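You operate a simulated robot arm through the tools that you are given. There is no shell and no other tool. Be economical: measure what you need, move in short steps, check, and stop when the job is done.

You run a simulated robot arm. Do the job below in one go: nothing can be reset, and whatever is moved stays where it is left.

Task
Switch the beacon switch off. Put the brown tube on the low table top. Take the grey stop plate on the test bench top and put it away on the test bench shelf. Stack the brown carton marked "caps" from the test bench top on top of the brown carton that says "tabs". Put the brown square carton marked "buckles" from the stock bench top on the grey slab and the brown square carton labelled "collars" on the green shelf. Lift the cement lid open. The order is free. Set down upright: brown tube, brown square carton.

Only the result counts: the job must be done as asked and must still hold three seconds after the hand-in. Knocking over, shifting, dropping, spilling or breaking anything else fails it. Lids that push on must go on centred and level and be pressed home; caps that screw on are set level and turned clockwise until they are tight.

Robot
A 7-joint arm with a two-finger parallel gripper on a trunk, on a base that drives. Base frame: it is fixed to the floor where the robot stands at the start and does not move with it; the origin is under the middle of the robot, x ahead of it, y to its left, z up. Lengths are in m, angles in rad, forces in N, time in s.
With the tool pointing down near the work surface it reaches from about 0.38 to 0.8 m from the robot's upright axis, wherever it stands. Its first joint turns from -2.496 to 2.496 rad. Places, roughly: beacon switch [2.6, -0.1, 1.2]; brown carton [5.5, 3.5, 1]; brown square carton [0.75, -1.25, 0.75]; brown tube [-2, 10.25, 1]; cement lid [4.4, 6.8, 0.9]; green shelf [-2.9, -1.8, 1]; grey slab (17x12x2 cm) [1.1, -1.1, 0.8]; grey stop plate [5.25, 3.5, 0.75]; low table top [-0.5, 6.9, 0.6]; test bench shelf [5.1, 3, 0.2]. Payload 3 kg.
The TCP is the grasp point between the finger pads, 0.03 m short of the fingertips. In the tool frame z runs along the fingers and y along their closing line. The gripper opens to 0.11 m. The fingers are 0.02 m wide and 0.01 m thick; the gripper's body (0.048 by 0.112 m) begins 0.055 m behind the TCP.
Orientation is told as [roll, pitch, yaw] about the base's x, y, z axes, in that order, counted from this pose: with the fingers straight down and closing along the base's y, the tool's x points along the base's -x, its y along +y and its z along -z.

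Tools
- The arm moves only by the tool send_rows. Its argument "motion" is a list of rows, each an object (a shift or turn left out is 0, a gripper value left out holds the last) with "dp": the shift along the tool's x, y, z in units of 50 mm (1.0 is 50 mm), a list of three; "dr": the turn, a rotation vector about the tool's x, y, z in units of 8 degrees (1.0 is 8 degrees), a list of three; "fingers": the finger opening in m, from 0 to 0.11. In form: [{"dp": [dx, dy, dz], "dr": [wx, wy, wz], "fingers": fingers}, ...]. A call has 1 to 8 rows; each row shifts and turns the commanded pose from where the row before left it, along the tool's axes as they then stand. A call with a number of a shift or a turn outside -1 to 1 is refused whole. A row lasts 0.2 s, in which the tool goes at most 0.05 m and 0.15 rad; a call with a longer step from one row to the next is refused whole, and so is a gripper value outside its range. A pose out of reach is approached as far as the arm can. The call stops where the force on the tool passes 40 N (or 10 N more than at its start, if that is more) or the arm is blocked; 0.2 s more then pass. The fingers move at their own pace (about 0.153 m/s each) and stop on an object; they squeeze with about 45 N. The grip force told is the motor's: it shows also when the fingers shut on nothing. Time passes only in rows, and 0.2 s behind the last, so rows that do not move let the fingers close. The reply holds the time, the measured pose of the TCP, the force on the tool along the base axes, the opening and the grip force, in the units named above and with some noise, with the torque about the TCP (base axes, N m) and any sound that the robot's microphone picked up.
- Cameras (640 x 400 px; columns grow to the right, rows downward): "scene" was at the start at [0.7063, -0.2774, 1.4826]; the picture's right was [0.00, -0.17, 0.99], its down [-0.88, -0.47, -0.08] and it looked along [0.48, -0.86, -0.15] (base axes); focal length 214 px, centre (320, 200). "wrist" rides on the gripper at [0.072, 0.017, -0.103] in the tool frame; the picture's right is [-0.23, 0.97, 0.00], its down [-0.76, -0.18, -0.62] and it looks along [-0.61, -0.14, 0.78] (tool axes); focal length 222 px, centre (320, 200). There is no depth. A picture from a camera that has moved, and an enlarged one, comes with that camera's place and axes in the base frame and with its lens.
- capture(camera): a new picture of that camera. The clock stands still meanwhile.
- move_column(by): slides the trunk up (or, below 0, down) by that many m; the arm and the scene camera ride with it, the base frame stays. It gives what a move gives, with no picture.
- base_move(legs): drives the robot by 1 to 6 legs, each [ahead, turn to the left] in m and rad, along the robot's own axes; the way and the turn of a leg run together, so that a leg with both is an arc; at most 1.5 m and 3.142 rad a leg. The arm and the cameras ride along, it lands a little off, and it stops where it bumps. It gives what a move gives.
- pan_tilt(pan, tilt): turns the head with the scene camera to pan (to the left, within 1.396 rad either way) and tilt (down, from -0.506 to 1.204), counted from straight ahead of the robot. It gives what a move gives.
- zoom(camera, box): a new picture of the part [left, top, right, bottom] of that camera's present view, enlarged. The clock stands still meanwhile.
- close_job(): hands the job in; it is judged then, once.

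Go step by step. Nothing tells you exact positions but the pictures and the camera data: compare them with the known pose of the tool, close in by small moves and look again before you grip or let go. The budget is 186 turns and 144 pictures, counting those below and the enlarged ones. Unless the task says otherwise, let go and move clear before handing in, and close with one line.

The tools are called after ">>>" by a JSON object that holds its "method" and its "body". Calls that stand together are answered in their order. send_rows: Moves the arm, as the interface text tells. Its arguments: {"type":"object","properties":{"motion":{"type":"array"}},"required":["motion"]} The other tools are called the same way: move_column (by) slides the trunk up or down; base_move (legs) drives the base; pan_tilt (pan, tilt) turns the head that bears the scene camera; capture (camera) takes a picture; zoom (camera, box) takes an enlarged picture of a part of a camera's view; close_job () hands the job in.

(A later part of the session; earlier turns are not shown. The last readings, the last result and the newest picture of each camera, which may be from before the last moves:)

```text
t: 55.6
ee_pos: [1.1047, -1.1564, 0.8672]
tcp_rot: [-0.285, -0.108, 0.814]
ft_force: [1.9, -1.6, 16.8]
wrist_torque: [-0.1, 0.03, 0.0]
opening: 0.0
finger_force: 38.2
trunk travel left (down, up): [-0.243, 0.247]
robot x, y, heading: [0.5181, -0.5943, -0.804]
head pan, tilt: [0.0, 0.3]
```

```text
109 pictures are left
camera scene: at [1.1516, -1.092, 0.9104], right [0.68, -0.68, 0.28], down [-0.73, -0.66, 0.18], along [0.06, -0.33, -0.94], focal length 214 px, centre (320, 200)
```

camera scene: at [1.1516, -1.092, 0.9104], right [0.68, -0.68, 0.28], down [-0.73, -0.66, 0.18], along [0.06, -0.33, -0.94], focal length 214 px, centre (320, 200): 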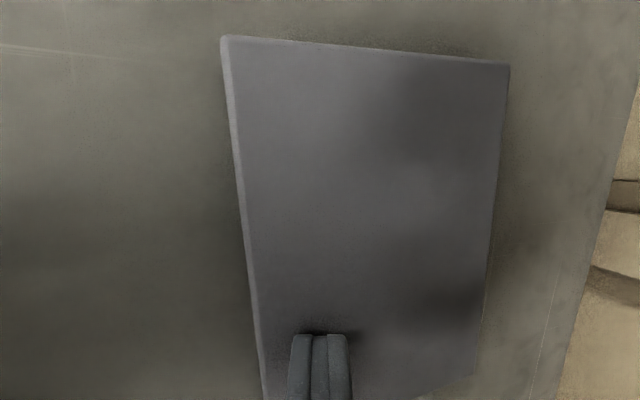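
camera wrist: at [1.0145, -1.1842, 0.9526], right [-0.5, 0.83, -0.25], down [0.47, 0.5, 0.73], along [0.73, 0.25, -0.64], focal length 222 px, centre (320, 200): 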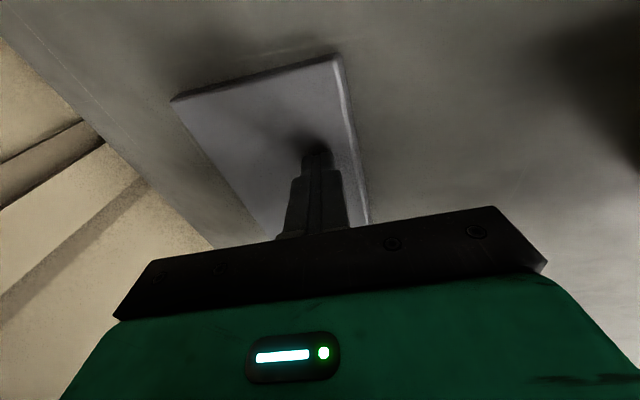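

The fingertips are pressing on the slab's right-hand part. I'll test whether friction drags it back toward its place.

>>> {"method": "send_rows", "body": {"motion": [{"dp": [0, 0.1, -0.025]}, {"dp": [0, 0.15, -0.035]}, {"dp": [0, 0.2, -0.05]}, {"dp": [0, 0.2, -0.05]}, {"dp": [0, 0.2, -0.05]}]}}

>>> {"method": "capture", "body": {"camera": "scene"}}

```text
t: 56.7
ee_pos: [1.081, -1.1332, 0.8683]
tcp_rot: [-0.291, -0.106, 0.812]
ft_force: [-2.9, 3.2, 6.8]
wrist_torque: [0.04, 0.13, -0.02]
opening: 0.0
finger_force: 37.5
trunk travel left (down, up): [-0.243, 0.247]
robot x, y, heading: [0.5118, -0.5946, -0.804]
head pan, tilt: [0.0, 0.3]
stopped in row 5: the force on the tool passed its limit at 43 N (the readings are from after the stop); the commanded pose is now the measured one
```

```text
108 pictures are left
camera scene: at [1.1281, -1.0692, 0.9104], right [0.68, -0.68, 0.29], down [-0.73, -0.65, 0.18], along [0.06, -0.33, -0.94], focal length 214 px, centre (320, 200)
```

scene: 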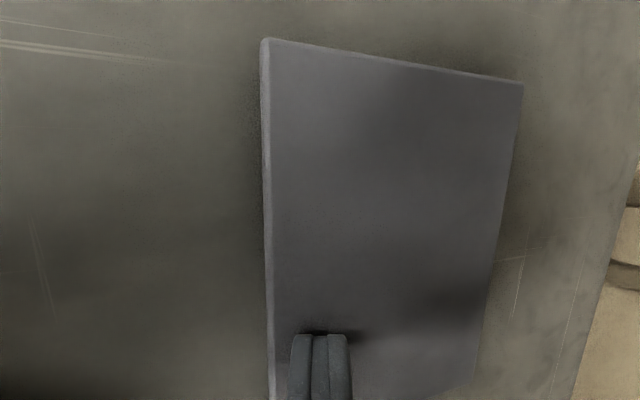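

Friction dragging works: the slab moves and turns the right way. I'll continue.

>>> {"method": "send_rows", "body": {"motion": [{"dp": [0, 0.1, -0.025]}, {"dp": [0, 0.15, -0.04]}, {"dp": [0, 0.15, -0.04]}, {"dp": [0, 0.15, -0.04]}, {"dp": [0, 0.15, -0.04]}]}}

>>> {"method": "capture", "body": {"camera": "scene"}}

```text
t: 57.9
ee_pos: [1.0543, -1.1099, 0.8673]
tcp_rot: [-0.288, -0.105, 0.813]
ft_force: [0.5, 0.0, -0.9]
wrist_torque: [0.01, -0.02, -0.01]
opening: 0.0
finger_force: 37.4
trunk travel left (down, up): [-0.243, 0.247]
robot x, y, heading: [0.5117, -0.6011, -0.803]
head pan, tilt: [0.0, 0.3]
```

```text
107 pictures are left
camera scene: at [1.1016, -1.0443, 0.9091], right [0.68, -0.68, 0.28], down [-0.73, -0.65, 0.18], along [0.06, -0.33, -0.94], focal length 214 px, centre (320, 200)
```

scene: 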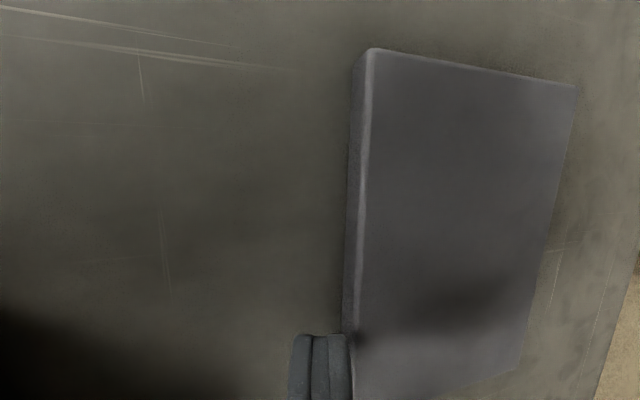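

I'll raise up and measure the slab from higher.

>>> {"method": "send_rows", "body": {"motion": [{"dp": [0, 0, -0.5]}, {"dp": [0, 0, -0.8]}, {"dp": [0, 0, -0.8]}, {"dp": [0, 0, -0.8]}, {"dr": [-0.5, 0.2, 0]}, {"dr": [-0.8, 0.3, 0]}, {"dr": [-0.8, 0.3, 0]}]}}

>>> {"method": "pan_tilt", "body": {"pan": -0.2, "tilt": 0.1}}

>>> {"method": "capture", "body": {"camera": "scene"}}

```text
t: 59.5
ee_pos: [1.015, -1.0922, 1.0049]
tcp_rot: [0.005, 0.002, 0.798]
ft_force: [-0.6, 0.8, 1.0]
wrist_torque: [-0.02, -0.04, 0.03]
opening: 0.0001
finger_force: 37.7
trunk travel left (down, up): [-0.243, 0.247]
robot x, y, heading: [0.5136, -0.5963, -0.804]
head pan, tilt: [0.0, 0.3]
```

```text
t: 60.2
ee_pos: [1.015, -1.0913, 1.0041]
tcp_rot: [0.006, 0.003, 0.797]
ft_force: [0.5, 1.2, 0.2]
wrist_torque: [-0.02, -0.03, 0.01]
opening: 0.0
finger_force: 37.6
trunk travel left (down, up): [-0.243, 0.247]
robot x, y, heading: [0.516, -0.5971, -0.806]
head pan, tilt: [-0.201, 0.099]
```

```text
106 pictures are left
camera scene: at [1.0997, -1.0317, 1.0428], right [0.7, -0.68, 0.19], down [-0.71, -0.7, 0.1], along [0.07, -0.21, -0.98], focal length 214 px, centre (320, 200)
```

scene: 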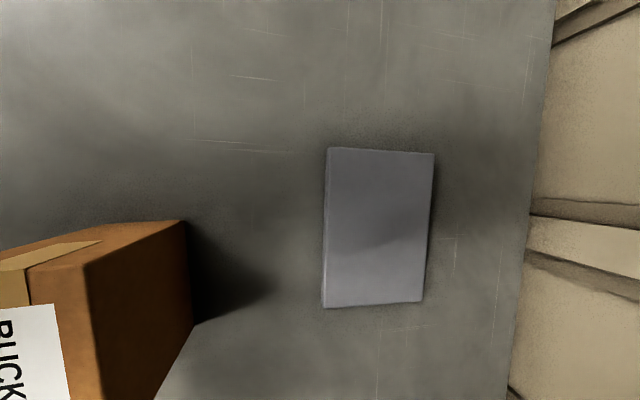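

I'll press with spread fingers over the slab's centre, so that translation and rotation both carry over.

>>> {"method": "send_rows", "body": {"motion": [{"dp": [-0.29, -0.86, 0], "fingers": 0.07}, {"dp": [-0.29, -0.86, 0]}, {"dp": [-0.29, -0.86, 0]}, {"dp": [0, 0, 0.9]}, {"dp": [0, 0, 0.9]}, {"dp": [0, 0, 0.8]}]}}

>>> {"method": "send_rows", "body": {"motion": [{"dp": [0, 0, 0.1]}, {"dp": [0, 0, 0.1]}, {"dp": [0, 0, 0.1]}]}}

```text
t: 61.6
ee_pos: [1.061, -1.113, 0.8654]
tcp_rot: [0.005, 0.005, 0.798]
ft_force: [-0.2, 0.3, 0.3]
wrist_torque: [-0.01, -0.01, 0.01]
opening: 0.0699
finger_force: 0.0
out of reach, approached as far as the arm can: row 2, 3
trunk travel left (down, up): [-0.243, 0.247]
robot x, y, heading: [0.5148, -0.5963, -0.8]
head pan, tilt: [-0.201, 0.099]
```

```text
t: 62.2
ee_pos: [1.0617, -1.1149, 0.8659]
tcp_rot: [-0.011, 0.004, 0.796]
ft_force: [-6.2, 4.9, 17.1]
wrist_torque: [-0.23, -0.29, 0.11]
opening: 0.0658
finger_force: 0.1
trunk travel left (down, up): [-0.243, 0.247]
robot x, y, heading: [0.5121, -0.5935, -0.805]
head pan, tilt: [-0.201, 0.099]
stopped in row 3: the force on the tool passed its limit at 45 N (the readings are from after the stop); the commanded pose is now the measured one
```

Not enough reach here. I'll lift off and creep the base forward; it's low and should pass under the bench shelf.

>>> {"method": "send_rows", "body": {"motion": [{"dp": [0, 0, -0.5]}, {"dp": [0, 0, -1]}, {"dp": [0, 0.5, -1]}, {"dp": [0, 0.5, -0.8]}, {"dp": [0, 0.5, 0]}]}}

>>> {"method": "base_move", "body": {"legs": [[0.06, 0]]}}

```text
refused: row 3 steps farther than a row can; nothing moved
```

```text
t: 63.2
ee_pos: [1.103, -1.1573, 0.8656]
tcp_rot: [-0.008, 0.004, 0.798]
ft_force: [-13.3, 17.7, 27.8]
wrist_torque: [-0.11, -0.4, 0.1]
opening: 0.0625
finger_force: 0.1
trunk travel left (down, up): [-0.243, 0.247]
robot x, y, heading: [0.5575, -0.6391, -0.805]
head pan, tilt: [-0.201, 0.099]
```

The lift was refused because its step was too big, and the base then moved while the tool was pressing. I'll lift properly now and look.

>>> {"method": "send_rows", "body": {"motion": [{"dp": [0, 0, -0.5]}, {"dp": [0, 0, -0.9]}, {"dp": [0, 0.5, -0.8]}, {"dp": [0, 0.5, -0.8]}, {"dp": [0, 0.5, 0]}]}}

>>> {"method": "capture", "body": {"camera": "scene"}}

```text
t: 64.4
ee_pos: [1.0497, -1.1062, 1.0128]
tcp_rot: [-0.007, 0.002, 0.797]
ft_force: [-0.4, -1.0, 0.0]
wrist_torque: [0.02, 0.0, -0.02]
opening: 0.07
finger_force: 0.0
trunk travel left (down, up): [-0.243, 0.247]
robot x, y, heading: [0.561, -0.643, -0.806]
head pan, tilt: [-0.201, 0.099]
```

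```text
105 pictures are left
camera scene: at [1.1353, -1.0446, 1.0508], right [0.7, -0.68, 0.2], down [-0.71, -0.7, 0.1], along [0.07, -0.21, -0.97], focal length 214 px, centre (320, 200)
```

scene: 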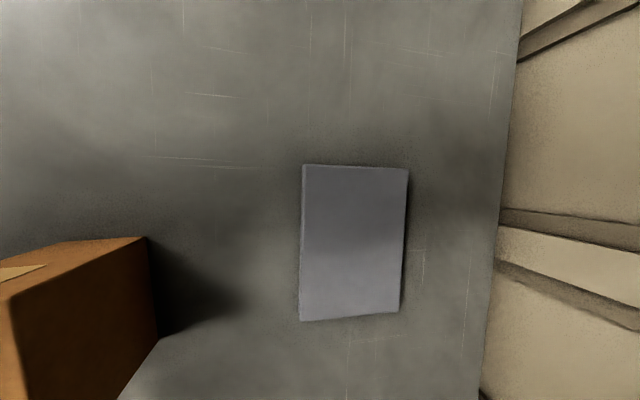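

The slab barely moved. The base passes underneath freely, so I'll go 5 cm more and then press at the slab centre.

>>> {"method": "base_move", "body": {"legs": [[0.05, 0]]}}

```text
t: 65.4
ee_pos: [1.078, -1.1331, 1.0117]
tcp_rot: [0.005, 0.004, 0.798]
ft_force: [0.4, 1.3, -1.1]
wrist_torque: [-0.02, 0.0, -0.01]
opening: 0.0698
finger_force: 0.1
trunk travel left (down, up): [-0.243, 0.247]
robot x, y, heading: [0.5876, -0.6737, -0.807]
head pan, tilt: [-0.201, 0.099]
stopped in leg 1: the robot was blocked; the commanded pose is now the measured one
```

>>> {"method": "send_rows", "body": {"motion": [{"dp": [-0.28, -0.66, 0], "fingers": 0.08}, {"dp": [-0.28, -0.66, 0]}, {"dp": [0, 0, 0.9]}, {"dp": [0, 0, 0.9]}, {"dp": [0, 0, 0.9]}]}}

>>> {"method": "send_rows", "body": {"motion": [{"dp": [0, 0, 0.1]}, {"dp": [0, 0, 0.1]}]}}

```text
t: 66.3
ee_pos: [1.1948, -1.1843, 0.8951]
tcp_rot: [0.099, -0.001, 0.789]
ft_force: [12.0, -3.6, -12.2]
wrist_torque: [0.23, 1.2, -0.12]
opening: 0.0798
finger_force: 0.1
trunk travel left (down, up): [-0.243, 0.247]
robot x, y, heading: [0.5935, -0.674, -0.811]
head pan, tilt: [-0.201, 0.099]
stopped in row 4: the arm was blocked; the commanded pose is now the measured one
```

```text
t: 66.9
ee_pos: [1.1532, -1.161, 0.9287]
tcp_rot: [0.038, 0.008, 0.785]
ft_force: [-2.6, 1.7, 10.7]
wrist_torque: [-0.11, -0.34, 0.06]
opening: 0.0801
finger_force: 0.0
trunk travel left (down, up): [-0.243, 0.247]
robot x, y, heading: [0.5884, -0.6681, -0.803]
head pan, tilt: [-0.201, 0.099]
```

The arm probably meets the bench edge with the trunk this low. I'll raise the trunk back up.

>>> {"method": "move_column", "body": {"by": 0.17}}

>>> {"method": "capture", "body": {"camera": "scene"}}

```text
t: 68.8
ee_pos: [1.1385, -1.1395, 0.9588]
tcp_rot: [0.206, -0.004, 0.777]
ft_force: [-0.2, -0.1, 0.3]
wrist_torque: [-0.01, 0.02, -0.01]
opening: 0.0802
finger_force: 0.1
trunk travel left (down, up): [-0.413, 0.077]
robot x, y, heading: [0.5872, -0.6675, -0.805]
head pan, tilt: [-0.201, 0.099]
```

```text
104 pictures are left
camera scene: at [1.2302, -1.0875, 0.9939], right [0.7, -0.71, -0.01], down [-0.71, -0.7, 0.1], along [-0.07, -0.06, -1.0], focal length 214 px, centre (320, 200)
```

scene: 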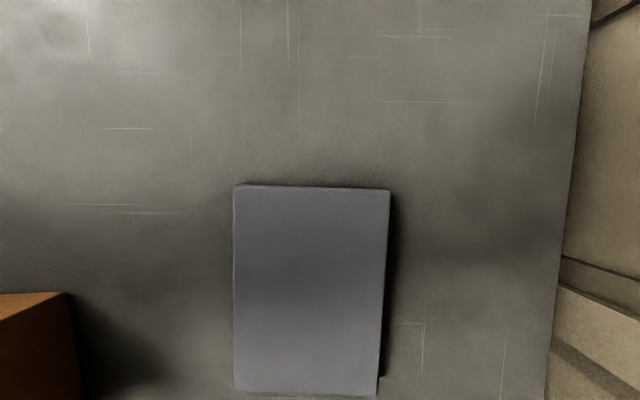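

The hand was pinned under the wall shelf. I'll retract toward the robot, then level the tool.

>>> {"method": "send_rows", "body": {"motion": [{"dp": [0, 0.6, 0.1]}, {"dp": [0, 0.8, 0.1]}, {"dp": [0, 0.8, 0.1]}]}}

>>> {"method": "send_rows", "body": {"motion": [{"dr": [0.75, 0, 0]}, {"dr": [0.72, 0, 0]}, {}]}}

>>> {"method": "pan_tilt", "body": {"pan": -1.39, "tilt": 0.5}}

>>> {"method": "capture", "body": {"camera": "scene"}}

```text
t: 69.7
ee_pos: [1.0459, -1.0549, 0.9962]
tcp_rot: [0.23, -0.007, 0.775]
ft_force: [0.5, 1.4, 3.1]
wrist_torque: [-0.15, -0.08, 0.05]
opening: 0.0799
finger_force: 0.0
trunk travel left (down, up): [-0.413, 0.077]
robot x, y, heading: [0.5917, -0.6684, -0.805]
head pan, tilt: [-0.201, 0.099]
stopped in row 3: the force on the tool passed its limit at 124 N (the readings are from after the stop); the commanded pose is now the measured one
```

```text
t: 70.5
ee_pos: [1.0539, -1.0627, 0.9838]
tcp_rot: [0.039, -0.009, 0.774]
ft_force: [0.3, -0.5, 0.0]
wrist_torque: [0.02, -0.01, 0.0]
opening: 0.08
finger_force: 0.0
trunk travel left (down, up): [-0.413, 0.077]
robot x, y, heading: [0.591, -0.6749, -0.803]
head pan, tilt: [-0.201, 0.099]
```

```text
t: 71.9
ee_pos: [1.0536, -1.0621, 0.9821]
tcp_rot: [0.039, -0.01, 0.774]
ft_force: [0.7, -0.1, 0.5]
wrist_torque: [0.0, 0.03, 0.03]
opening: 0.0798
finger_force: 0.0
trunk travel left (down, up): [-0.413, 0.077]
robot x, y, heading: [0.5905, -0.6697, -0.805]
head pan, tilt: [-1.389, 0.499]
```

```text
103 pictures are left
camera scene: at [1.1646, -1.0854, 1.0921], right [0.15, -0.16, 0.98], down [-0.95, -0.28, 0.1], along [0.26, -0.95, -0.2], focal length 214 px, centre (320, 200)
```

scene: 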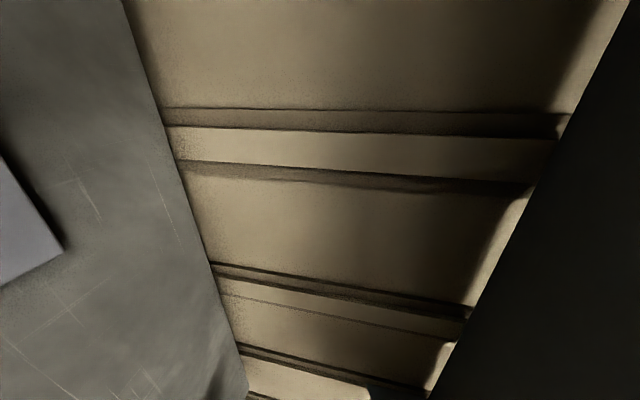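

The shelf underside is at about z 1.28, so a more stretched arm from farther back is better. I'll back off 7 cm, raise the hand and turn it square to the slab.

>>> {"method": "base_move", "body": {"legs": [[-0.07, 0]]}}

>>> {"method": "send_rows", "body": {"motion": [{"dp": [0, 0, -0.8]}, {"dp": [0, 0, -0.8]}, {"dr": [0.27, 0, 0.95]}, {"dr": [0, 0, 0.95]}, {"dr": [0, 0, 0.95]}, {"dr": [0, 0, 0.95]}, {"dr": [0, 0, 0.95]}, {"dr": [0, 0, 0.95]}]}}

>>> {"method": "send_rows", "body": {"motion": [{"dr": [0, 0, 0.95]}, {"dr": [0, 0, 0.95]}, {"dr": [0, 0, 0.95]}, {"dr": [0, 0, 0.95]}, {"dr": [0, 0, 0.95]}, {"dr": [0, 0, 0.85]}, {}]}}

>>> {"method": "pan_tilt", "body": {"pan": 0, "tilt": 0.0}}

>>> {"method": "capture", "body": {"camera": "scene"}}

```text
t: 73.0
ee_pos: [1.0039, -1.013, 0.9815]
tcp_rot: [0.038, -0.008, 0.775]
ft_force: [0.1, 0.1, -0.3]
wrist_torque: [0.03, 0.02, 0.04]
opening: 0.08
finger_force: 0.2
trunk travel left (down, up): [-0.413, 0.077]
robot x, y, heading: [0.5409, -0.619, -0.803]
head pan, tilt: [-1.389, 0.499]
```

```text
t: 74.8
ee_pos: [1.0053, -1.0152, 1.0647]
tcp_rot: [0.006, -0.004, -0.024]
ft_force: [1.2, 0.1, -0.2]
wrist_torque: [0.0, -0.01, -0.02]
opening: 0.08
finger_force: 0.1
trunk travel left (down, up): [-0.413, 0.077]
robot x, y, heading: [0.5419, -0.6198, -0.805]
head pan, tilt: [-1.389, 0.499]
```

```text
t: 76.3
ee_pos: [1.0061, -1.0166, 1.0636]
tcp_rot: [0.006, 0.002, -0.805]
ft_force: [-0.2, -0.6, 0.1]
wrist_torque: [0.02, 0.01, 0.0]
opening: 0.0801
finger_force: 0.1
trunk travel left (down, up): [-0.413, 0.077]
robot x, y, heading: [0.5419, -0.6204, -0.806]
head pan, tilt: [-1.389, 0.499]
```

```text
t: 77.9
ee_pos: [1.0056, -1.0157, 1.063]
tcp_rot: [0.009, 0.002, -0.804]
ft_force: [-0.5, -0.4, 0.0]
wrist_torque: [-0.02, 0.01, -0.02]
opening: 0.0801
finger_force: 0.0
trunk travel left (down, up): [-0.413, 0.077]
robot x, y, heading: [0.5427, -0.6138, -0.807]
head pan, tilt: [0.0, 0.0]
```

```text
102 pictures are left
camera scene: at [1.0826, -1.0941, 1.1023], right [-0.72, -0.69, -0.01], down [-0.69, 0.72, 0.0], along [0.0, 0.0, -1.0], focal length 214 px, centre (320, 200)
```

scene: 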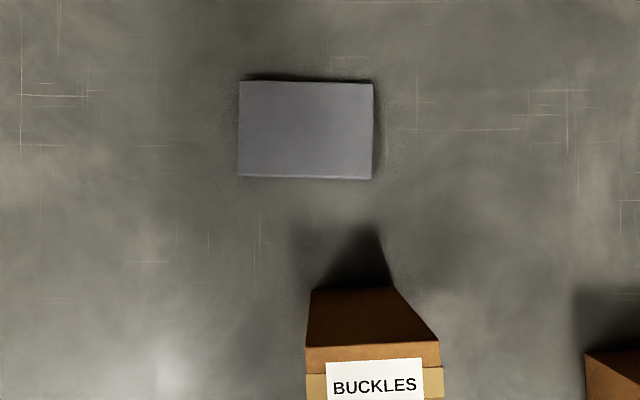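

I have a clear overhead view: the slab needs about 6 cm back, 4 cm right and 7° clockwise. I'll go over it low, tilt the fingers forward and press.

>>> {"method": "send_rows", "body": {"motion": [{"dp": [-0.9, 0.1, 0], "fingers": 0.09}, {"dp": [-0.8, 0.1, 0.4]}, {"dp": [-0.6, 0.1, 0.7]}, {"dp": [-0.5, 0.08, 0.8]}, {"dp": [-0.3, 0, 0.9], "dr": [0, -0.4, 0]}, {"dp": [-0.3, 0, 0.6], "dr": [0, -0.7, 0]}, {"dr": [0, -0.7, 0]}, {"dr": [0, -0.7, 0]}]}}

>>> {"method": "capture", "body": {"camera": "scene"}}

```text
t: 79.7
ee_pos: [1.139, -1.1251, 0.8952]
tcp_rot: [0.009, -0.347, -0.804]
ft_force: [-0.7, -0.1, 0.1]
wrist_torque: [0.0, -0.01, 0.03]
opening: 0.0902
finger_force: 0.1
trunk travel left (down, up): [-0.413, 0.077]
robot x, y, heading: [0.5409, -0.6207, -0.805]
head pan, tilt: [0.0, 0.0]
```

```text
101 pictures are left
camera scene: at [1.2019, -1.1882, 0.9679], right [-0.72, -0.69, -0.01], down [-0.65, 0.68, -0.34], along [0.24, -0.24, -0.94], focal length 214 px, centre (320, 200)
```

scene: 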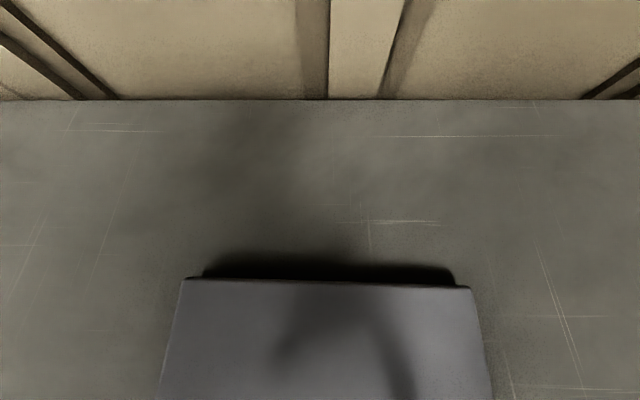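

>>> {"method": "send_rows", "body": {"motion": [{"dp": [0.1, 0, 0.283]}, {"dp": [0.1, 0, 0.283]}, {"dp": [0.017, 0, 0.047]}, {"dp": [0.017, 0, 0.047]}, {"dp": [0.017, 0, 0.047]}]}}

```text
t: 80.6
ee_pos: [1.1397, -1.1266, 0.867]
tcp_rot: [0.007, -0.362, -0.807]
ft_force: [-5.4, 5.8, 19.3]
wrist_torque: [-0.43, 0.83, -0.56]
opening: 0.0898
finger_force: 0.0
trunk travel left (down, up): [-0.413, 0.077]
robot x, y, heading: [0.5389, -0.6225, -0.805]
head pan, tilt: [0.0, 0.0]
stopped in row 4: the force on the tool passed its limit at 43 N (the readings are from after the stop); the commanded pose is now the measured one
```

>>> {"method": "send_rows", "body": {"motion": [{"dp": [0.07, -0.05, -0.027], "dr": [0.02, 0, 0.05]}, {"dp": [0.14, -0.108, -0.053], "dr": [0.04, 0, 0.105]}, {"dp": [0.14, -0.108, -0.053], "dr": [0.04, 0, 0.105]}, {"dp": [0.14, -0.108, -0.053], "dr": [0.04, 0, 0.105]}, {"dp": [0.14, -0.108, -0.053], "dr": [0.04, 0, 0.105]}, {"dp": [0.14, -0.108, -0.053], "dr": [0.04, 0, 0.105]}, {"dp": [0.14, -0.108, -0.053], "dr": [0.04, 0, 0.105]}, {"dp": [0.14, -0.108, -0.053], "dr": [0.04, 0, 0.105]}]}}

>>> {"method": "capture", "body": {"camera": "scene"}}

```text
t: 81.5
ee_pos: [1.1148, -1.1226, 0.8678]
tcp_rot: [0.005, -0.364, -0.851]
ft_force: [-0.1, 5.0, 9.5]
wrist_torque: [-0.1, 0.39, -0.25]
opening: 0.0882
finger_force: 0.0
trunk travel left (down, up): [-0.413, 0.077]
robot x, y, heading: [0.5408, -0.6155, -0.804]
head pan, tilt: [0.0, 0.0]
stopped in row 4: the force on the tool passed its limit at 43 N (the readings are from after the stop); the commanded pose is now the measured one
```

```text
100 pictures are left
camera scene: at [1.1744, -1.1877, 0.9434], right [-0.75, -0.66, -0.01], down [-0.62, 0.7, -0.36], along [0.24, -0.26, -0.93], focal length 214 px, centre (320, 200)
```

scene: 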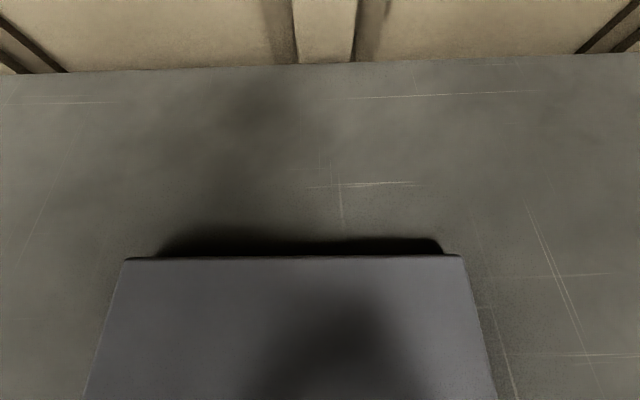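

Mostly slipped. I'll press harder and drag slowly again.

>>> {"method": "send_rows", "body": {"motion": [{"dp": [0.017, 0, 0.047]}, {"dp": [0.017, 0, 0.047]}, {"dp": [0.017, 0, 0.047]}, {"dp": [0.01, 0, 0.03]}]}}

>>> {"method": "send_rows", "body": {"motion": [{"dp": [0.1, -0.05, -0.02], "dr": [0.03, 0, 0.08]}, {"dp": [0.1, -0.05, -0.02], "dr": [0.03, 0, 0.08]}, {"dp": [0.1, -0.05, -0.02], "dr": [0.03, 0, 0.08]}, {"dp": [0.1, -0.05, -0.02], "dr": [0.03, 0, 0.08]}]}}

>>> {"method": "capture", "body": {"camera": "scene"}}

```text
t: 82.2
ee_pos: [1.1155, -1.123, 0.8683]
tcp_rot: [0.008, -0.375, -0.85]
ft_force: [-6.1, 9.8, 21.3]
wrist_torque: [-0.42, 0.94, -0.62]
opening: 0.0889
finger_force: 0.1
trunk travel left (down, up): [-0.413, 0.077]
robot x, y, heading: [0.5399, -0.6199, -0.802]
head pan, tilt: [0.0, 0.0]
stopped in row 3: the force on the tool passed its limit at 43 N (the readings are from after the stop); the commanded pose is now the measured one
```

```text
t: 82.9
ee_pos: [1.1082, -1.1217, 0.8681]
tcp_rot: [0.009, -0.38, -0.877]
ft_force: [-0.7, 0.9, 4.4]
wrist_torque: [-0.11, 0.23, -0.08]
opening: 0.0901
finger_force: 0.3
trunk travel left (down, up): [-0.413, 0.077]
robot x, y, heading: [0.5401, -0.6165, -0.804]
head pan, tilt: [0.0, 0.0]
stopped in row 3: the force on the tool passed its limit at 43 N (the readings are from after the stop); the commanded pose is now the measured one
```

```text
99 pictures are left
camera scene: at [1.1647, -1.1868, 0.9449], right [-0.77, -0.64, -0.01], down [-0.59, 0.71, -0.37], along [0.25, -0.28, -0.93], focal length 214 px, centre (320, 200)
```

scene: 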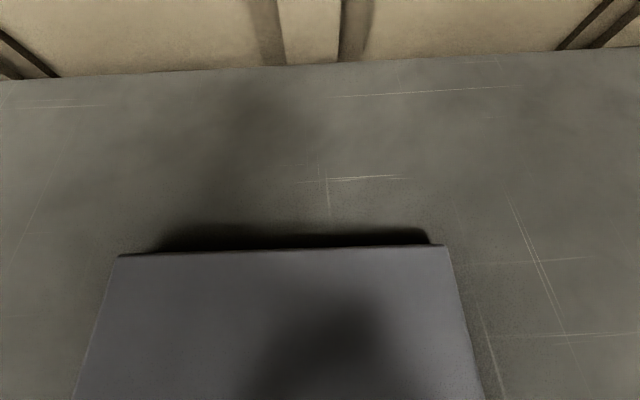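

Dragging slips, so I'll hook the far edge instead: lift, tilt more, move the base 3 cm closer and reach over.

>>> {"method": "send_rows", "body": {"motion": [{"dp": [-0.3, 0, -0.8]}, {"dp": [-0.1, 0, -0.3]}, {"dr": [0, -0.75, 0]}, {"dr": [0, -0.75, 0]}, {"dr": [0, -0.75, 0]}]}}

>>> {"method": "base_move", "body": {"legs": [[0.03, 0]]}}

>>> {"method": "send_rows", "body": {"motion": [{"dp": [-0.6, 0, 0.5]}, {"dp": [-0.6, 0, 0.5]}]}}

>>> {"method": "capture", "body": {"camera": "scene"}}

```text
t: 84.1
ee_pos: [1.1067, -1.1188, 0.9266]
tcp_rot: [0.009, -0.696, -0.877]
ft_force: [-0.9, -0.5, 1.1]
wrist_torque: [-0.02, 0.03, 0.02]
opening: 0.0898
finger_force: 0.0
trunk travel left (down, up): [-0.413, 0.077]
robot x, y, heading: [0.5372, -0.6222, -0.803]
head pan, tilt: [0.0, 0.0]
```

```text
t: 85.0
ee_pos: [1.1279, -1.1409, 0.9242]
tcp_rot: [0.012, -0.694, -0.88]
ft_force: [-0.1, 1.1, 0.0]
wrist_torque: [0.0, 0.0, -0.01]
opening: 0.0899
finger_force: 0.0
trunk travel left (down, up): [-0.413, 0.077]
robot x, y, heading: [0.5625, -0.6392, -0.802]
head pan, tilt: [0.0, 0.0]
```

```text
t: 85.5
ee_pos: [1.1767, -1.2025, 0.9249]
tcp_rot: [0.011, -0.693, -0.879]
ft_force: [-0.6, -0.5, -0.7]
wrist_torque: [0.04, -0.06, 0.0]
opening: 0.09
finger_force: 0.1
trunk travel left (down, up): [-0.413, 0.077]
robot x, y, heading: [0.5621, -0.6441, -0.799]
head pan, tilt: [0.0, 0.0]
```

```text
98 pictures are left
camera scene: at [1.2156, -1.2476, 1.0256], right [-0.77, -0.64, -0.01], down [-0.49, 0.59, -0.64], along [0.42, -0.49, -0.77], focal length 214 px, centre (320, 200)
```

scene: 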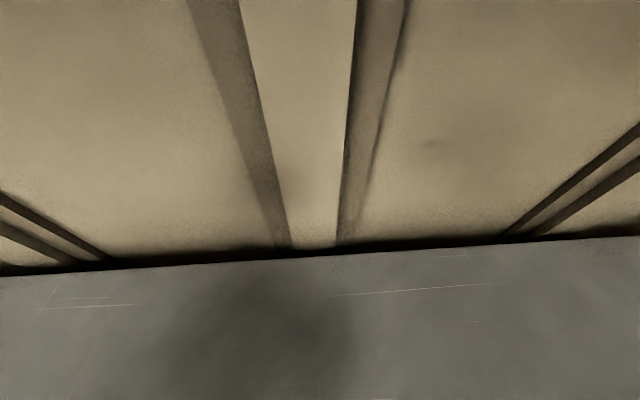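

The reach is good at this tilt. I'll lower behind the far edge, with a slight yaw so that pulling squares the slab to its original angle.

>>> {"method": "send_rows", "body": {"motion": [{"dp": [-0.463, 0.4, 0.382], "dr": [0.32, 0, 0.39]}, {"dp": [0.382, 0, 0.463]}, {"dp": [0.382, 0, 0.463]}, {"dp": [0.11, 0, 0.13]}, {"dp": [0.08, 0, 0.1]}]}}

>>> {"method": "capture", "body": {"camera": "wrist"}}

```text
t: 86.8
ee_pos: [1.2134, -1.2105, 0.8516]
tcp_rot: [0.01, -0.692, -0.949]
ft_force: [0.1, -0.1, -0.7]
wrist_torque: [-0.02, 0.02, 0.01]
opening: 0.09
finger_force: 0.0
trunk travel left (down, up): [-0.413, 0.077]
robot x, y, heading: [0.5646, -0.6384, -0.805]
head pan, tilt: [0.0, 0.0]
```

```text
97 pictures are left
camera wrist: at [1.1548, -1.1021, 0.8836], right [0.89, 0.43, 0.15], down [-0.04, -0.26, 0.96], along [0.46, -0.86, -0.21], focal length 222 px, centre (320, 200)
```

wrist: 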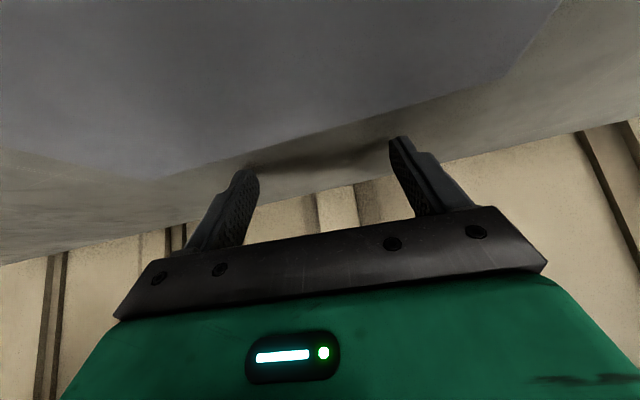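

Both fingertips are behind the far edge. I'll pull straight back 8 cm in small steps.

>>> {"method": "send_rows", "body": {"motion": [{"dp": [0.154, 0, -0.127]}, {"dp": [0.154, 0, -0.127]}, {"dp": [0.154, 0, -0.127]}, {"dp": [0.154, 0, -0.127]}, {"dp": [0.154, 0, -0.127]}, {"dp": [0.154, 0, -0.127]}, {"dp": [0.154, 0, -0.127]}, {"dp": [0.154, 0, -0.127]}]}}

```text
t: 88.5
ee_pos: [1.1673, -1.1454, 0.8527]
tcp_rot: [0.012, -0.694, -0.95]
ft_force: [4.8, -9.3, 15.5]
wrist_torque: [-0.58, 0.55, 0.54]
opening: 0.0901
finger_force: 0.1
trunk travel left (down, up): [-0.413, 0.077]
robot x, y, heading: [0.5628, -0.6406, -0.803]
head pan, tilt: [0.0, 0.0]
```

>>> {"method": "send_rows", "body": {"motion": [{"dp": [-0.154, 0, 0.127]}, {"dp": [-0.5, 0, -0.6]}, {"dp": [-0.5, 0, -0.6]}, {"dp": [-0.3, 0, -0.4]}, {"dp": [0.7, 0, -0.55]}, {"dp": [0.7, 0, -0.55]}]}}

>>> {"method": "pan_tilt", "body": {"pan": 0, "tilt": 0.69}}

>>> {"method": "capture", "body": {"camera": "scene"}}

```text
t: 90.0
ee_pos: [1.1185, -1.083, 0.9527]
tcp_rot: [0.014, -0.692, -0.952]
ft_force: [-0.3, -0.4, -0.8]
wrist_torque: [0.03, -0.03, 0.03]
opening: 0.09
finger_force: 0.0
trunk travel left (down, up): [-0.413, 0.077]
robot x, y, heading: [0.5595, -0.6383, -0.801]
head pan, tilt: [0.0, 0.0]
```

```text
t: 91.0
ee_pos: [1.1193, -1.0831, 0.9539]
tcp_rot: [0.012, -0.693, -0.949]
ft_force: [-0.5, -0.8, -0.3]
wrist_torque: [0.03, -0.04, 0.01]
opening: 0.09
finger_force: 0.1
trunk travel left (down, up): [-0.413, 0.077]
robot x, y, heading: [0.5633, -0.6414, -0.804]
head pan, tilt: [0.0, 0.689]
```

```text
96 pictures are left
camera scene: at [1.124, -1.0884, 1.0167], right [-0.81, -0.59, -0.01], down [-0.59, 0.81, 0.0], along [0.01, 0.0, -1.0], focal length 214 px, centre (320, 200)
```

scene: 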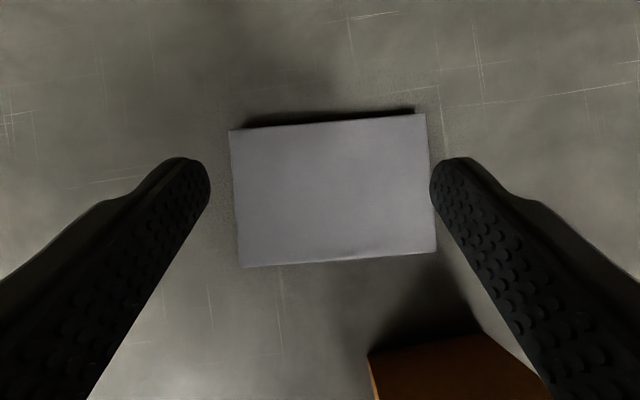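

The depth is right now; the slab needs 4.5 cm to the right and 5° clockwise. I'll push its left end with closed fingers.

>>> {"method": "send_rows", "body": {"motion": [{"dp": [0, 0.7, 0], "fingers": 0.0}, {"dp": [0, 0.7, 0]}, {"dp": [-0.12, 0.7, 0.1]}, {"dp": [0.33, 0, 0.4]}, {"dp": [0.33, 0, 0.4]}, {"dp": [0.33, 0, 0.4]}, {"dp": [0.26, 0, 0.32]}]}}

>>> {"method": "send_rows", "body": {"motion": [{"dp": [0, -0.2, 0]}, {"dp": [0, -0.2, 0]}, {"dp": [0, -0.2, 0]}, {"dp": [0, -0.2, 0]}, {"dp": [0, -0.2, 0]}]}}

>>> {"method": "capture", "body": {"camera": "scene"}}

```text
t: 92.6
ee_pos: [1.2101, -1.0262, 0.8547]
tcp_rot: [0.01, -0.693, -0.951]
ft_force: [1.0, -0.5, 0.2]
wrist_torque: [0.01, -0.04, 0.0]
opening: 0.0
finger_force: 38.0
trunk travel left (down, up): [-0.413, 0.077]
robot x, y, heading: [0.5633, -0.6449, -0.805]
head pan, tilt: [0.0, 0.689]
```

```text
t: 93.8
ee_pos: [1.1678, -1.055, 0.8534]
tcp_rot: [0.011, -0.695, -0.95]
ft_force: [4.5, 2.3, 2.6]
wrist_torque: [-0.04, -0.09, 0.1]
opening: 0.0
finger_force: 37.4
trunk travel left (down, up): [-0.413, 0.077]
robot x, y, heading: [0.5612, -0.6369, -0.805]
head pan, tilt: [0.0, 0.689]
```

```text
95 pictures are left
camera scene: at [1.1735, -1.061, 0.9177], right [-0.81, -0.59, -0.01], down [-0.59, 0.81, 0.0], along [0.01, 0.0, -1.0], focal length 214 px, centre (320, 200)
```

scene: 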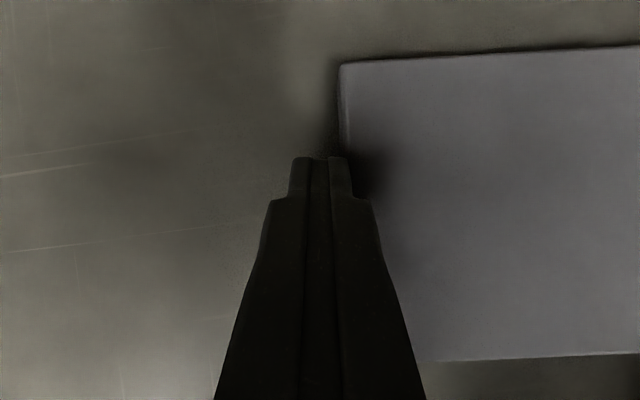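

>>> {"method": "send_rows", "body": {"motion": [{"dp": [0, -0.18, 0]}, {"dp": [0, -0.18, 0]}, {"dp": [0, 0.3, 0]}, {"dp": [-0.5, 0, -0.6]}, {"dp": [-0.5, 0, -0.6]}, {"dp": [0.7, -0.3, -0.55]}, {"dp": [0.7, -0.3, -0.55]}, {"dp": [0.3, -0.7, -0.35]}]}}

>>> {"method": "capture", "body": {"camera": "scene"}}

```text
t: 95.6
ee_pos: [1.0464, -1.0062, 0.9329]
tcp_rot: [0.014, -0.696, -0.95]
ft_force: [0.5, 1.0, -0.1]
wrist_torque: [0.02, 0.01, -0.04]
opening: 0.0001
finger_force: 37.2
trunk travel left (down, up): [-0.413, 0.077]
robot x, y, heading: [0.5626, -0.6384, -0.803]
head pan, tilt: [0.0, 0.689]
```

```text
94 pictures are left
camera scene: at [1.0518, -1.0122, 0.9967], right [-0.81, -0.59, -0.01], down [-0.59, 0.81, -0.01], along [0.01, 0.0, -1.0], focal length 214 px, centre (320, 200)
```

scene: 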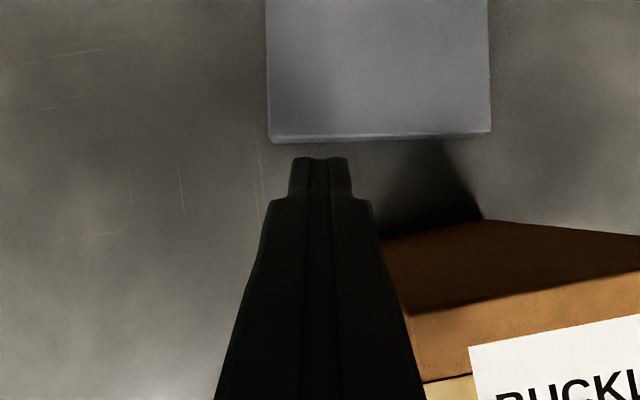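

The slab is back within about 7 mm and 2°. Now I'll level the tool, raise it, and turn to regrasp Buckles.

>>> {"method": "send_rows", "body": {"motion": [{"dp": [-0.3, 0, -0.9]}, {"dp": [-0.3, 0, -0.9], "fingers": 0.11}, {"dr": [0, 1, 0]}, {"dr": [0, 1, 0]}, {"dr": [0, 1, 0]}, {"dr": [0, 1, 0]}, {"dr": [0, 0.97, 0]}, {"dr": [-0.1, 0, -0.95]}]}}

>>> {"method": "send_rows", "body": {"motion": [{"dr": [0, 0, -1]}, {"dr": [0, 0, -1]}, {"dr": [0, 0, -1]}, {"dr": [0, 0, -1]}, {"dr": [0, 0, -1]}, {"dr": [0, 0, -1]}, {"dr": [0, 0, -1]}, {"dr": [0, 0, -1]}]}}

>>> {"method": "send_rows", "body": {"motion": [{"dr": [0, 0, -1]}, {"dr": [0, 0, -1]}, {"dr": [0, 0, -1]}, {"dr": [0, 0, -0.8]}, {}]}}

>>> {"method": "pan_tilt", "body": {"pan": 0, "tilt": 0.0}}

>>> {"method": "capture", "body": {"camera": "wrist"}}

```text
t: 97.4
ee_pos: [1.0272, -0.979, 1.0198]
tcp_rot: [0.026, 0.002, -0.809]
ft_force: [0.1, 0.1, 0.2]
wrist_torque: [-0.02, 0.03, 0.01]
opening: 0.1099
finger_force: 0.0
trunk travel left (down, up): [-0.413, 0.077]
robot x, y, heading: [0.5615, -0.64, -0.805]
head pan, tilt: [0.0, 0.689]
```

```text
t: 99.2
ee_pos: [1.0255, -0.9784, 1.0212]
tcp_rot: [0.008, -0.021, 0.308]
ft_force: [0.1, -0.3, -0.1]
wrist_torque: [-0.02, 0.0, -0.02]
opening: 0.11
finger_force: 0.0
trunk travel left (down, up): [-0.413, 0.077]
robot x, y, heading: [0.5606, -0.6407, -0.8]
head pan, tilt: [0.0, 0.689]
```

```text
t: 100.4
ee_pos: [1.0264, -0.9788, 1.0217]
tcp_rot: [-0.004, -0.021, 0.84]
ft_force: [0.6, 0.2, -0.5]
wrist_torque: [0.02, 0.03, 0.02]
opening: 0.1102
finger_force: 0.0
trunk travel left (down, up): [-0.413, 0.077]
robot x, y, heading: [0.5652, -0.639, -0.802]
head pan, tilt: [0.0, 0.689]
```

```text
t: 101.5
ee_pos: [1.0258, -0.9786, 1.0202]
tcp_rot: [-0.003, -0.023, 0.837]
ft_force: [0.5, 0.1, 0.7]
wrist_torque: [0.01, 0.02, 0.01]
opening: 0.1101
finger_force: 0.0
trunk travel left (down, up): [-0.413, 0.077]
robot x, y, heading: [0.5627, -0.6391, -0.802]
head pan, tilt: [0.0, 0.0]
```

```text
93 pictures are left
camera wrist: at [0.9634, -1.0216, 1.1215], right [-0.57, 0.82, 0.0], down [0.63, 0.44, 0.64], along [0.52, 0.37, -0.77], focal length 222 px, centre (320, 200)
```

wrist: 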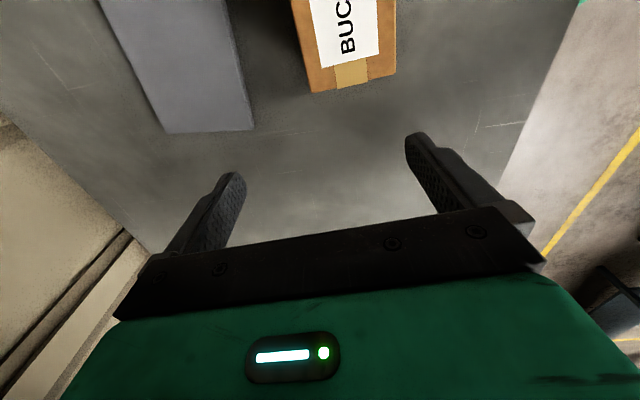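

>>> {"method": "send_rows", "body": {"motion": [{"dp": [0.78, 0.335, 0]}, {"dp": [0.78, 0.335, 0]}, {"dp": [0, 0, 0.6]}]}}

>>> {"method": "capture", "body": {"camera": "wrist"}}

```text
t: 102.3
ee_pos: [0.9483, -1.0122, 0.9887]
tcp_rot: [-0.002, -0.023, 0.837]
ft_force: [0.2, 0.0, 0.4]
wrist_torque: [-0.02, -0.03, 0.03]
opening: 0.11
finger_force: 0.1
trunk travel left (down, up): [-0.413, 0.077]
robot x, y, heading: [0.5645, -0.6407, -0.807]
head pan, tilt: [0.0, 0.0]
```

```text
92 pictures are left
camera wrist: at [0.8846, -1.0569, 1.0884], right [-0.57, 0.82, 0.0], down [0.63, 0.44, 0.64], along [0.53, 0.37, -0.77], focal length 222 px, centre (320, 200)
```

wrist: 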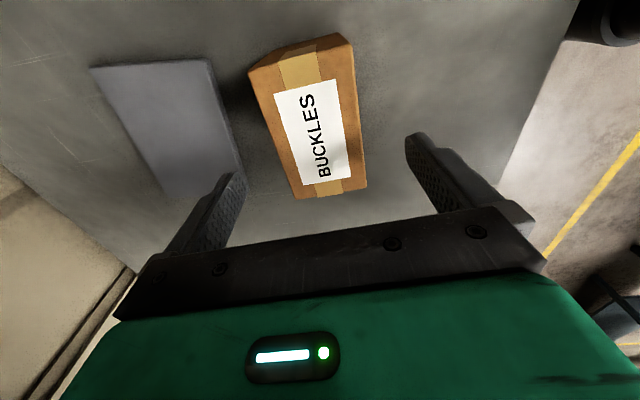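

>>> {"method": "send_rows", "body": {"motion": [{"dp": [0, 0, 0.7]}, {"dp": [0, 0, 0.7]}, {"dp": [0, 0, 0.7]}, {"fingers": 0.0}, {}, {}, {}, {"dp": [0, 0, -0.1]}]}}

>>> {"method": "send_rows", "body": {"motion": [{"dp": [0, 0, -0.1]}, {"dp": [0, 0, -0.15]}, {"dp": [0, 0, -0.2]}, {"dp": [0, 0, -0.25]}, {"dp": [0, 0, -0.25]}, {"dp": [0, 0, -0.2]}, {"dp": [0, 0, -0.1]}, {}]}}

```text
t: 104.1
ee_pos: [0.9516, -1.0097, 0.8889]
tcp_rot: [-0.004, -0.022, 0.839]
ft_force: [-0.1, 0.6, -6.1]
wrist_torque: [0.05, 0.0, 0.0]
opening: 0.068
finger_force: 45.0
trunk travel left (down, up): [-0.413, 0.077]
robot x, y, heading: [0.5554, -0.6425, -0.803]
head pan, tilt: [0.0, 0.0]
```

```text
t: 105.9
ee_pos: [0.9512, -1.0134, 0.9534]
tcp_rot: [-0.002, -0.022, 0.836]
ft_force: [0.1, 0.2, -5.7]
wrist_torque: [0.06, -0.05, 0.03]
opening: 0.0681
finger_force: 44.9
trunk travel left (down, up): [-0.413, 0.077]
robot x, y, heading: [0.5556, -0.6381, -0.801]
head pan, tilt: [0.0, 0.0]
```

Buckles is held. I'll carry it over the slab and turn it to match.

>>> {"method": "send_rows", "body": {"motion": [{"dp": [0, -0.3, 0]}, {"dp": [0, -0.6, 0]}, {"dp": [0, -0.7, 0]}, {"dp": [0, -0.7, 0]}, {"dp": [0, -0.7, 0]}, {"dp": [0, -0.42, 0]}, {"dr": [0, 0, 0.64]}, {"dr": [0, 0, 0.63]}]}}

>>> {"method": "capture", "body": {"camera": "scene"}}

>>> {"method": "capture", "body": {"camera": "wrist"}}

```text
t: 107.7
ee_pos: [1.0781, -1.1275, 0.9514]
tcp_rot: [0.001, -0.022, 0.66]
ft_force: [0.8, -0.2, -6.3]
wrist_torque: [0.02, 0.0, 0.0]
opening: 0.0676
finger_force: 45.7
trunk travel left (down, up): [-0.413, 0.077]
robot x, y, heading: [0.5623, -0.6424, -0.804]
head pan, tilt: [0.0, 0.0]
```

```text
91 pictures are left
camera scene: at [1.1648, -1.0598, 0.9936], right [0.61, -0.79, 0.0], down [-0.79, -0.61, -0.02], along [0.02, 0.02, -1.0], focal length 214 px, centre (320, 200)
```

scene: 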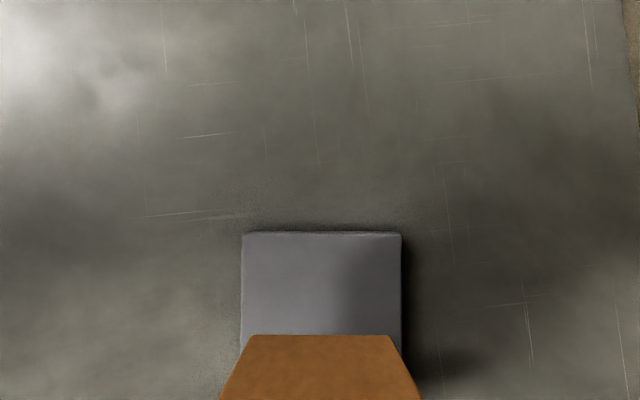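

```text
90 pictures are left
camera wrist: at [1.0081, -1.1594, 1.0525], right [-0.42, 0.91, 0.01], down [0.7, 0.32, 0.64], along [0.58, 0.27, -0.77], focal length 222 px, centre (320, 200)
```

wrist: 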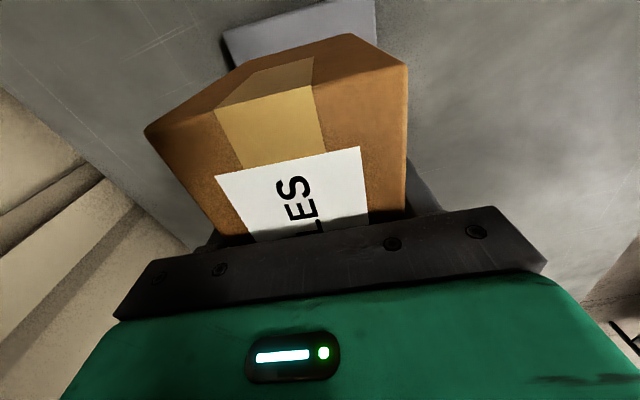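

Aligned and centred. I'll lower until contact and release.

>>> {"method": "send_rows", "body": {"motion": [{"dp": [0, 0, 0.3]}, {"dp": [0, 0, 0.3]}, {"dp": [0, 0, 0.2]}, {"dp": [0, 0, 0.06]}, {"dp": [0, 0, 0.06]}]}}

```text
t: 108.9
ee_pos: [1.0773, -1.1259, 0.9062]
tcp_rot: [0.0, -0.022, 0.661]
ft_force: [0.9, 0.3, -5.8]
wrist_torque: [0.01, -0.05, 0.0]
opening: 0.0679
finger_force: 45.3
trunk travel left (down, up): [-0.413, 0.077]
robot x, y, heading: [0.5579, -0.6414, -0.804]
head pan, tilt: [0.0, 0.0]
```

>>> {"method": "send_rows", "body": {"motion": [{"dp": [0, 0, 0.04]}, {"dp": [0, 0, 0.04]}]}}

```text
t: 109.5
ee_pos: [1.0791, -1.1258, 0.9028]
tcp_rot: [0.001, -0.024, 0.661]
ft_force: [0.2, 0.7, -6.0]
wrist_torque: [0.04, -0.08, -0.05]
opening: 0.0678
finger_force: 45.0
trunk travel left (down, up): [-0.413, 0.077]
robot x, y, heading: [0.5627, -0.6418, -0.801]
head pan, tilt: [0.0, 0.0]
```

>>> {"method": "send_rows", "body": {"motion": [{"dp": [0, 0, 0.05]}, {"dp": [0, 0, 0.05]}]}}

```text
t: 110.1
ee_pos: [1.0774, -1.1264, 0.8991]
tcp_rot: [-0.001, -0.025, 0.659]
ft_force: [-2.5, -1.1, 14.2]
wrist_torque: [0.55, 0.52, -0.14]
opening: 0.0678
finger_force: 45.4
trunk travel left (down, up): [-0.413, 0.077]
robot x, y, heading: [0.5625, -0.6403, -0.803]
head pan, tilt: [0.0, 0.0]
```

Contact made. I'll relieve slightly, open, raise a little and slide out sideways along the box's length to stay under the wall shelf.

>>> {"method": "send_rows", "body": {"motion": [{"dp": [0, 0, -0.04]}, {"fingers": 0.11}, {}, {"dp": [0, 0, -0.3]}, {"dp": [0, 0, -0.3]}]}}

>>> {"method": "send_rows", "body": {"motion": [{"dp": [-0.5, 0, 0]}, {"dp": [-0.7, 0, 0]}, {"dp": [-0.7, 0, 0]}, {"dp": [-0.6, 0, 0]}, {"dp": [0, 0.8, 0]}, {"dp": [0, 0.8, 0]}, {"dp": [0, 0.8, 0]}]}}

>>> {"method": "capture", "body": {"camera": "wrist"}}

```text
t: 111.3
ee_pos: [1.0784, -1.1263, 0.9276]
tcp_rot: [0.002, -0.023, 0.661]
ft_force: [-0.4, 0.6, -0.2]
wrist_torque: [-0.07, -0.01, 0.0]
opening: 0.1103
finger_force: 0.0
trunk travel left (down, up): [-0.413, 0.077]
robot x, y, heading: [0.5609, -0.6406, -0.801]
head pan, tilt: [0.0, 0.0]
```

```text
t: 112.9
ee_pos: [1.1013, -0.9547, 0.9285]
tcp_rot: [0.001, -0.022, 0.661]
ft_force: [0.0, -0.4, -1.1]
wrist_torque: [-0.01, -0.01, 0.02]
opening: 0.11
finger_force: 0.0
trunk travel left (down, up): [-0.413, 0.077]
robot x, y, heading: [0.5614, -0.6412, -0.808]
head pan, tilt: [0.0, 0.0]
```

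```text
89 pictures are left
camera wrist: at [1.0317, -0.9861, 1.0298], right [-0.42, 0.91, 0.01], down [0.7, 0.32, 0.64], along [0.58, 0.27, -0.77], focal length 222 px, centre (320, 200)
```

wrist: 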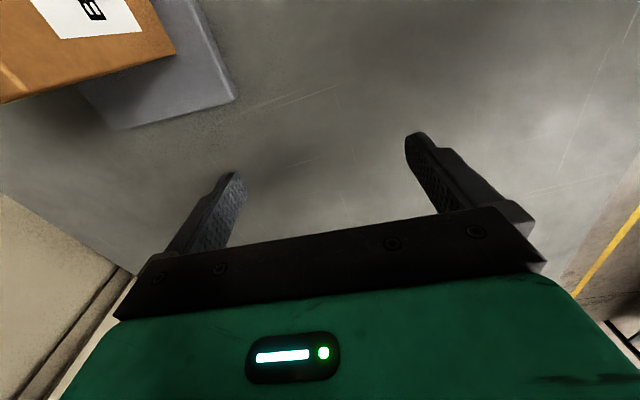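

Buckles stands on the slab. Next is Collars at about (0.76,-1.525). I'll raise the hand and reposition the base along the bench.

>>> {"method": "send_rows", "body": {"motion": [{"dp": [0, 0.3, -0.8]}, {"dp": [0, 0.3, -0.8]}, {"dp": [0, 0.3, -0.8]}, {"dp": [0, 0.3, -0.8]}]}}

>>> {"method": "base_move", "body": {"legs": [[-0.25, 0], [0, -1.448], [0.38, 0], [0, 1.468]]}}

>>> {"method": "capture", "body": {"camera": "scene"}}

```text
t: 113.9
ee_pos: [1.0643, -0.9088, 1.0923]
tcp_rot: [0.002, -0.022, 0.661]
ft_force: [-0.1, -0.8, 0.5]
wrist_torque: [0.02, 0.04, 0.03]
opening: 0.1101
finger_force: 0.2
trunk travel left (down, up): [-0.413, 0.077]
robot x, y, heading: [0.5638, -0.6409, -0.805]
head pan, tilt: [0.0, 0.0]
```

```text
t: 125.2
ee_pos: [0.655, -0.9989, 1.0921]
tcp_rot: [0.0, -0.021, 0.708]
ft_force: [-0.3, 0.5, -0.1]
wrist_torque: [0.01, -0.01, 0.0]
opening: 0.11
finger_force: 0.2
trunk travel left (down, up): [-0.413, 0.077]
robot x, y, heading: [0.1261, -0.7712, -0.763]
head pan, tilt: [0.0, 0.0]
```

```text
88 pictures are left
camera scene: at [0.7388, -0.9261, 1.1338], right [0.65, -0.76, 0.0], down [-0.76, -0.65, -0.02], along [0.02, 0.02, -1.0], focal length 214 px, centre (320, 200)
```

scene: 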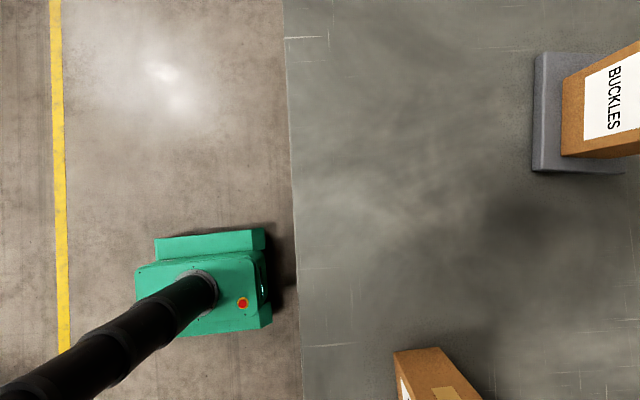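

>>> {"method": "send_rows", "body": {"motion": [{"dr": [0, 0, 0.95]}, {"dr": [0, 0, 0.95]}, {"dr": [0, 0, 0.95]}, {"dr": [0, 0, 0.95]}, {"dr": [0, 0, 0.95]}, {"dr": [0, 0, 0.95]}, {"dr": [0, 0, 0.95]}, {"dr": [0, 0, 0.95]}]}}

>>> {"method": "send_rows", "body": {"motion": [{"dr": [0, 0, 0.95]}, {"dr": [0, 0, 0.95]}, {"dr": [0, 0, 0.95]}, {"dr": [0, 0.15, 0.95]}, {}]}}

>>> {"method": "base_move", "body": {"legs": [[0.19, 0]]}}

>>> {"method": "capture", "body": {"camera": "scene"}}

```text
t: 127.0
ee_pos: [0.6542, -0.9984, 1.0927]
tcp_rot: [0.021, -0.011, -0.353]
ft_force: [0.4, -0.4, 0.0]
wrist_torque: [-0.01, -0.03, -0.03]
opening: 0.1099
finger_force: 0.1
trunk travel left (down, up): [-0.413, 0.077]
robot x, y, heading: [0.123, -0.774, -0.757]
head pan, tilt: [0.0, 0.0]
```

```text
t: 128.2
ee_pos: [0.6544, -0.9964, 1.0931]
tcp_rot: [0.021, 0.024, -0.884]
ft_force: [1.3, -0.2, 0.5]
wrist_torque: [-0.01, -0.03, 0.01]
opening: 0.11
finger_force: 0.1
trunk travel left (down, up): [-0.413, 0.077]
robot x, y, heading: [0.1233, -0.77, -0.761]
head pan, tilt: [0.0, 0.0]
```

```text
t: 129.7
ee_pos: [0.7939, -1.1291, 1.095]
tcp_rot: [0.022, 0.02, -0.884]
ft_force: [-0.5, 0.2, -0.1]
wrist_torque: [0.0, 0.0, -0.01]
opening: 0.1102
finger_force: 0.2
trunk travel left (down, up): [-0.413, 0.077]
robot x, y, heading: [0.2597, -0.9048, -0.76]
head pan, tilt: [0.0, 0.0]
```

```text
87 pictures are left
camera scene: at [0.8638, -1.2147, 1.1299], right [-0.77, -0.63, -0.02], down [-0.63, 0.77, 0.02], along [0.0, 0.03, -1.0], focal length 214 px, centre (320, 200)
```

scene: 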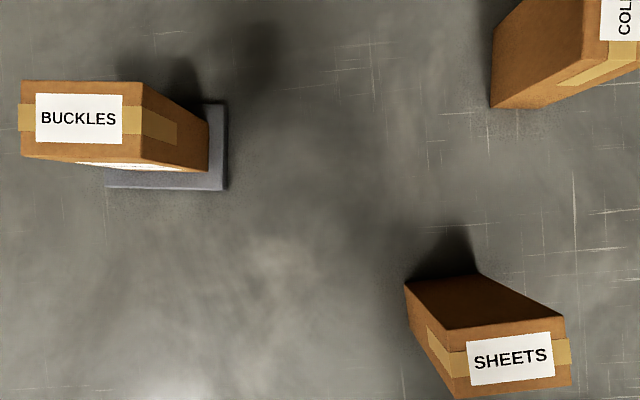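

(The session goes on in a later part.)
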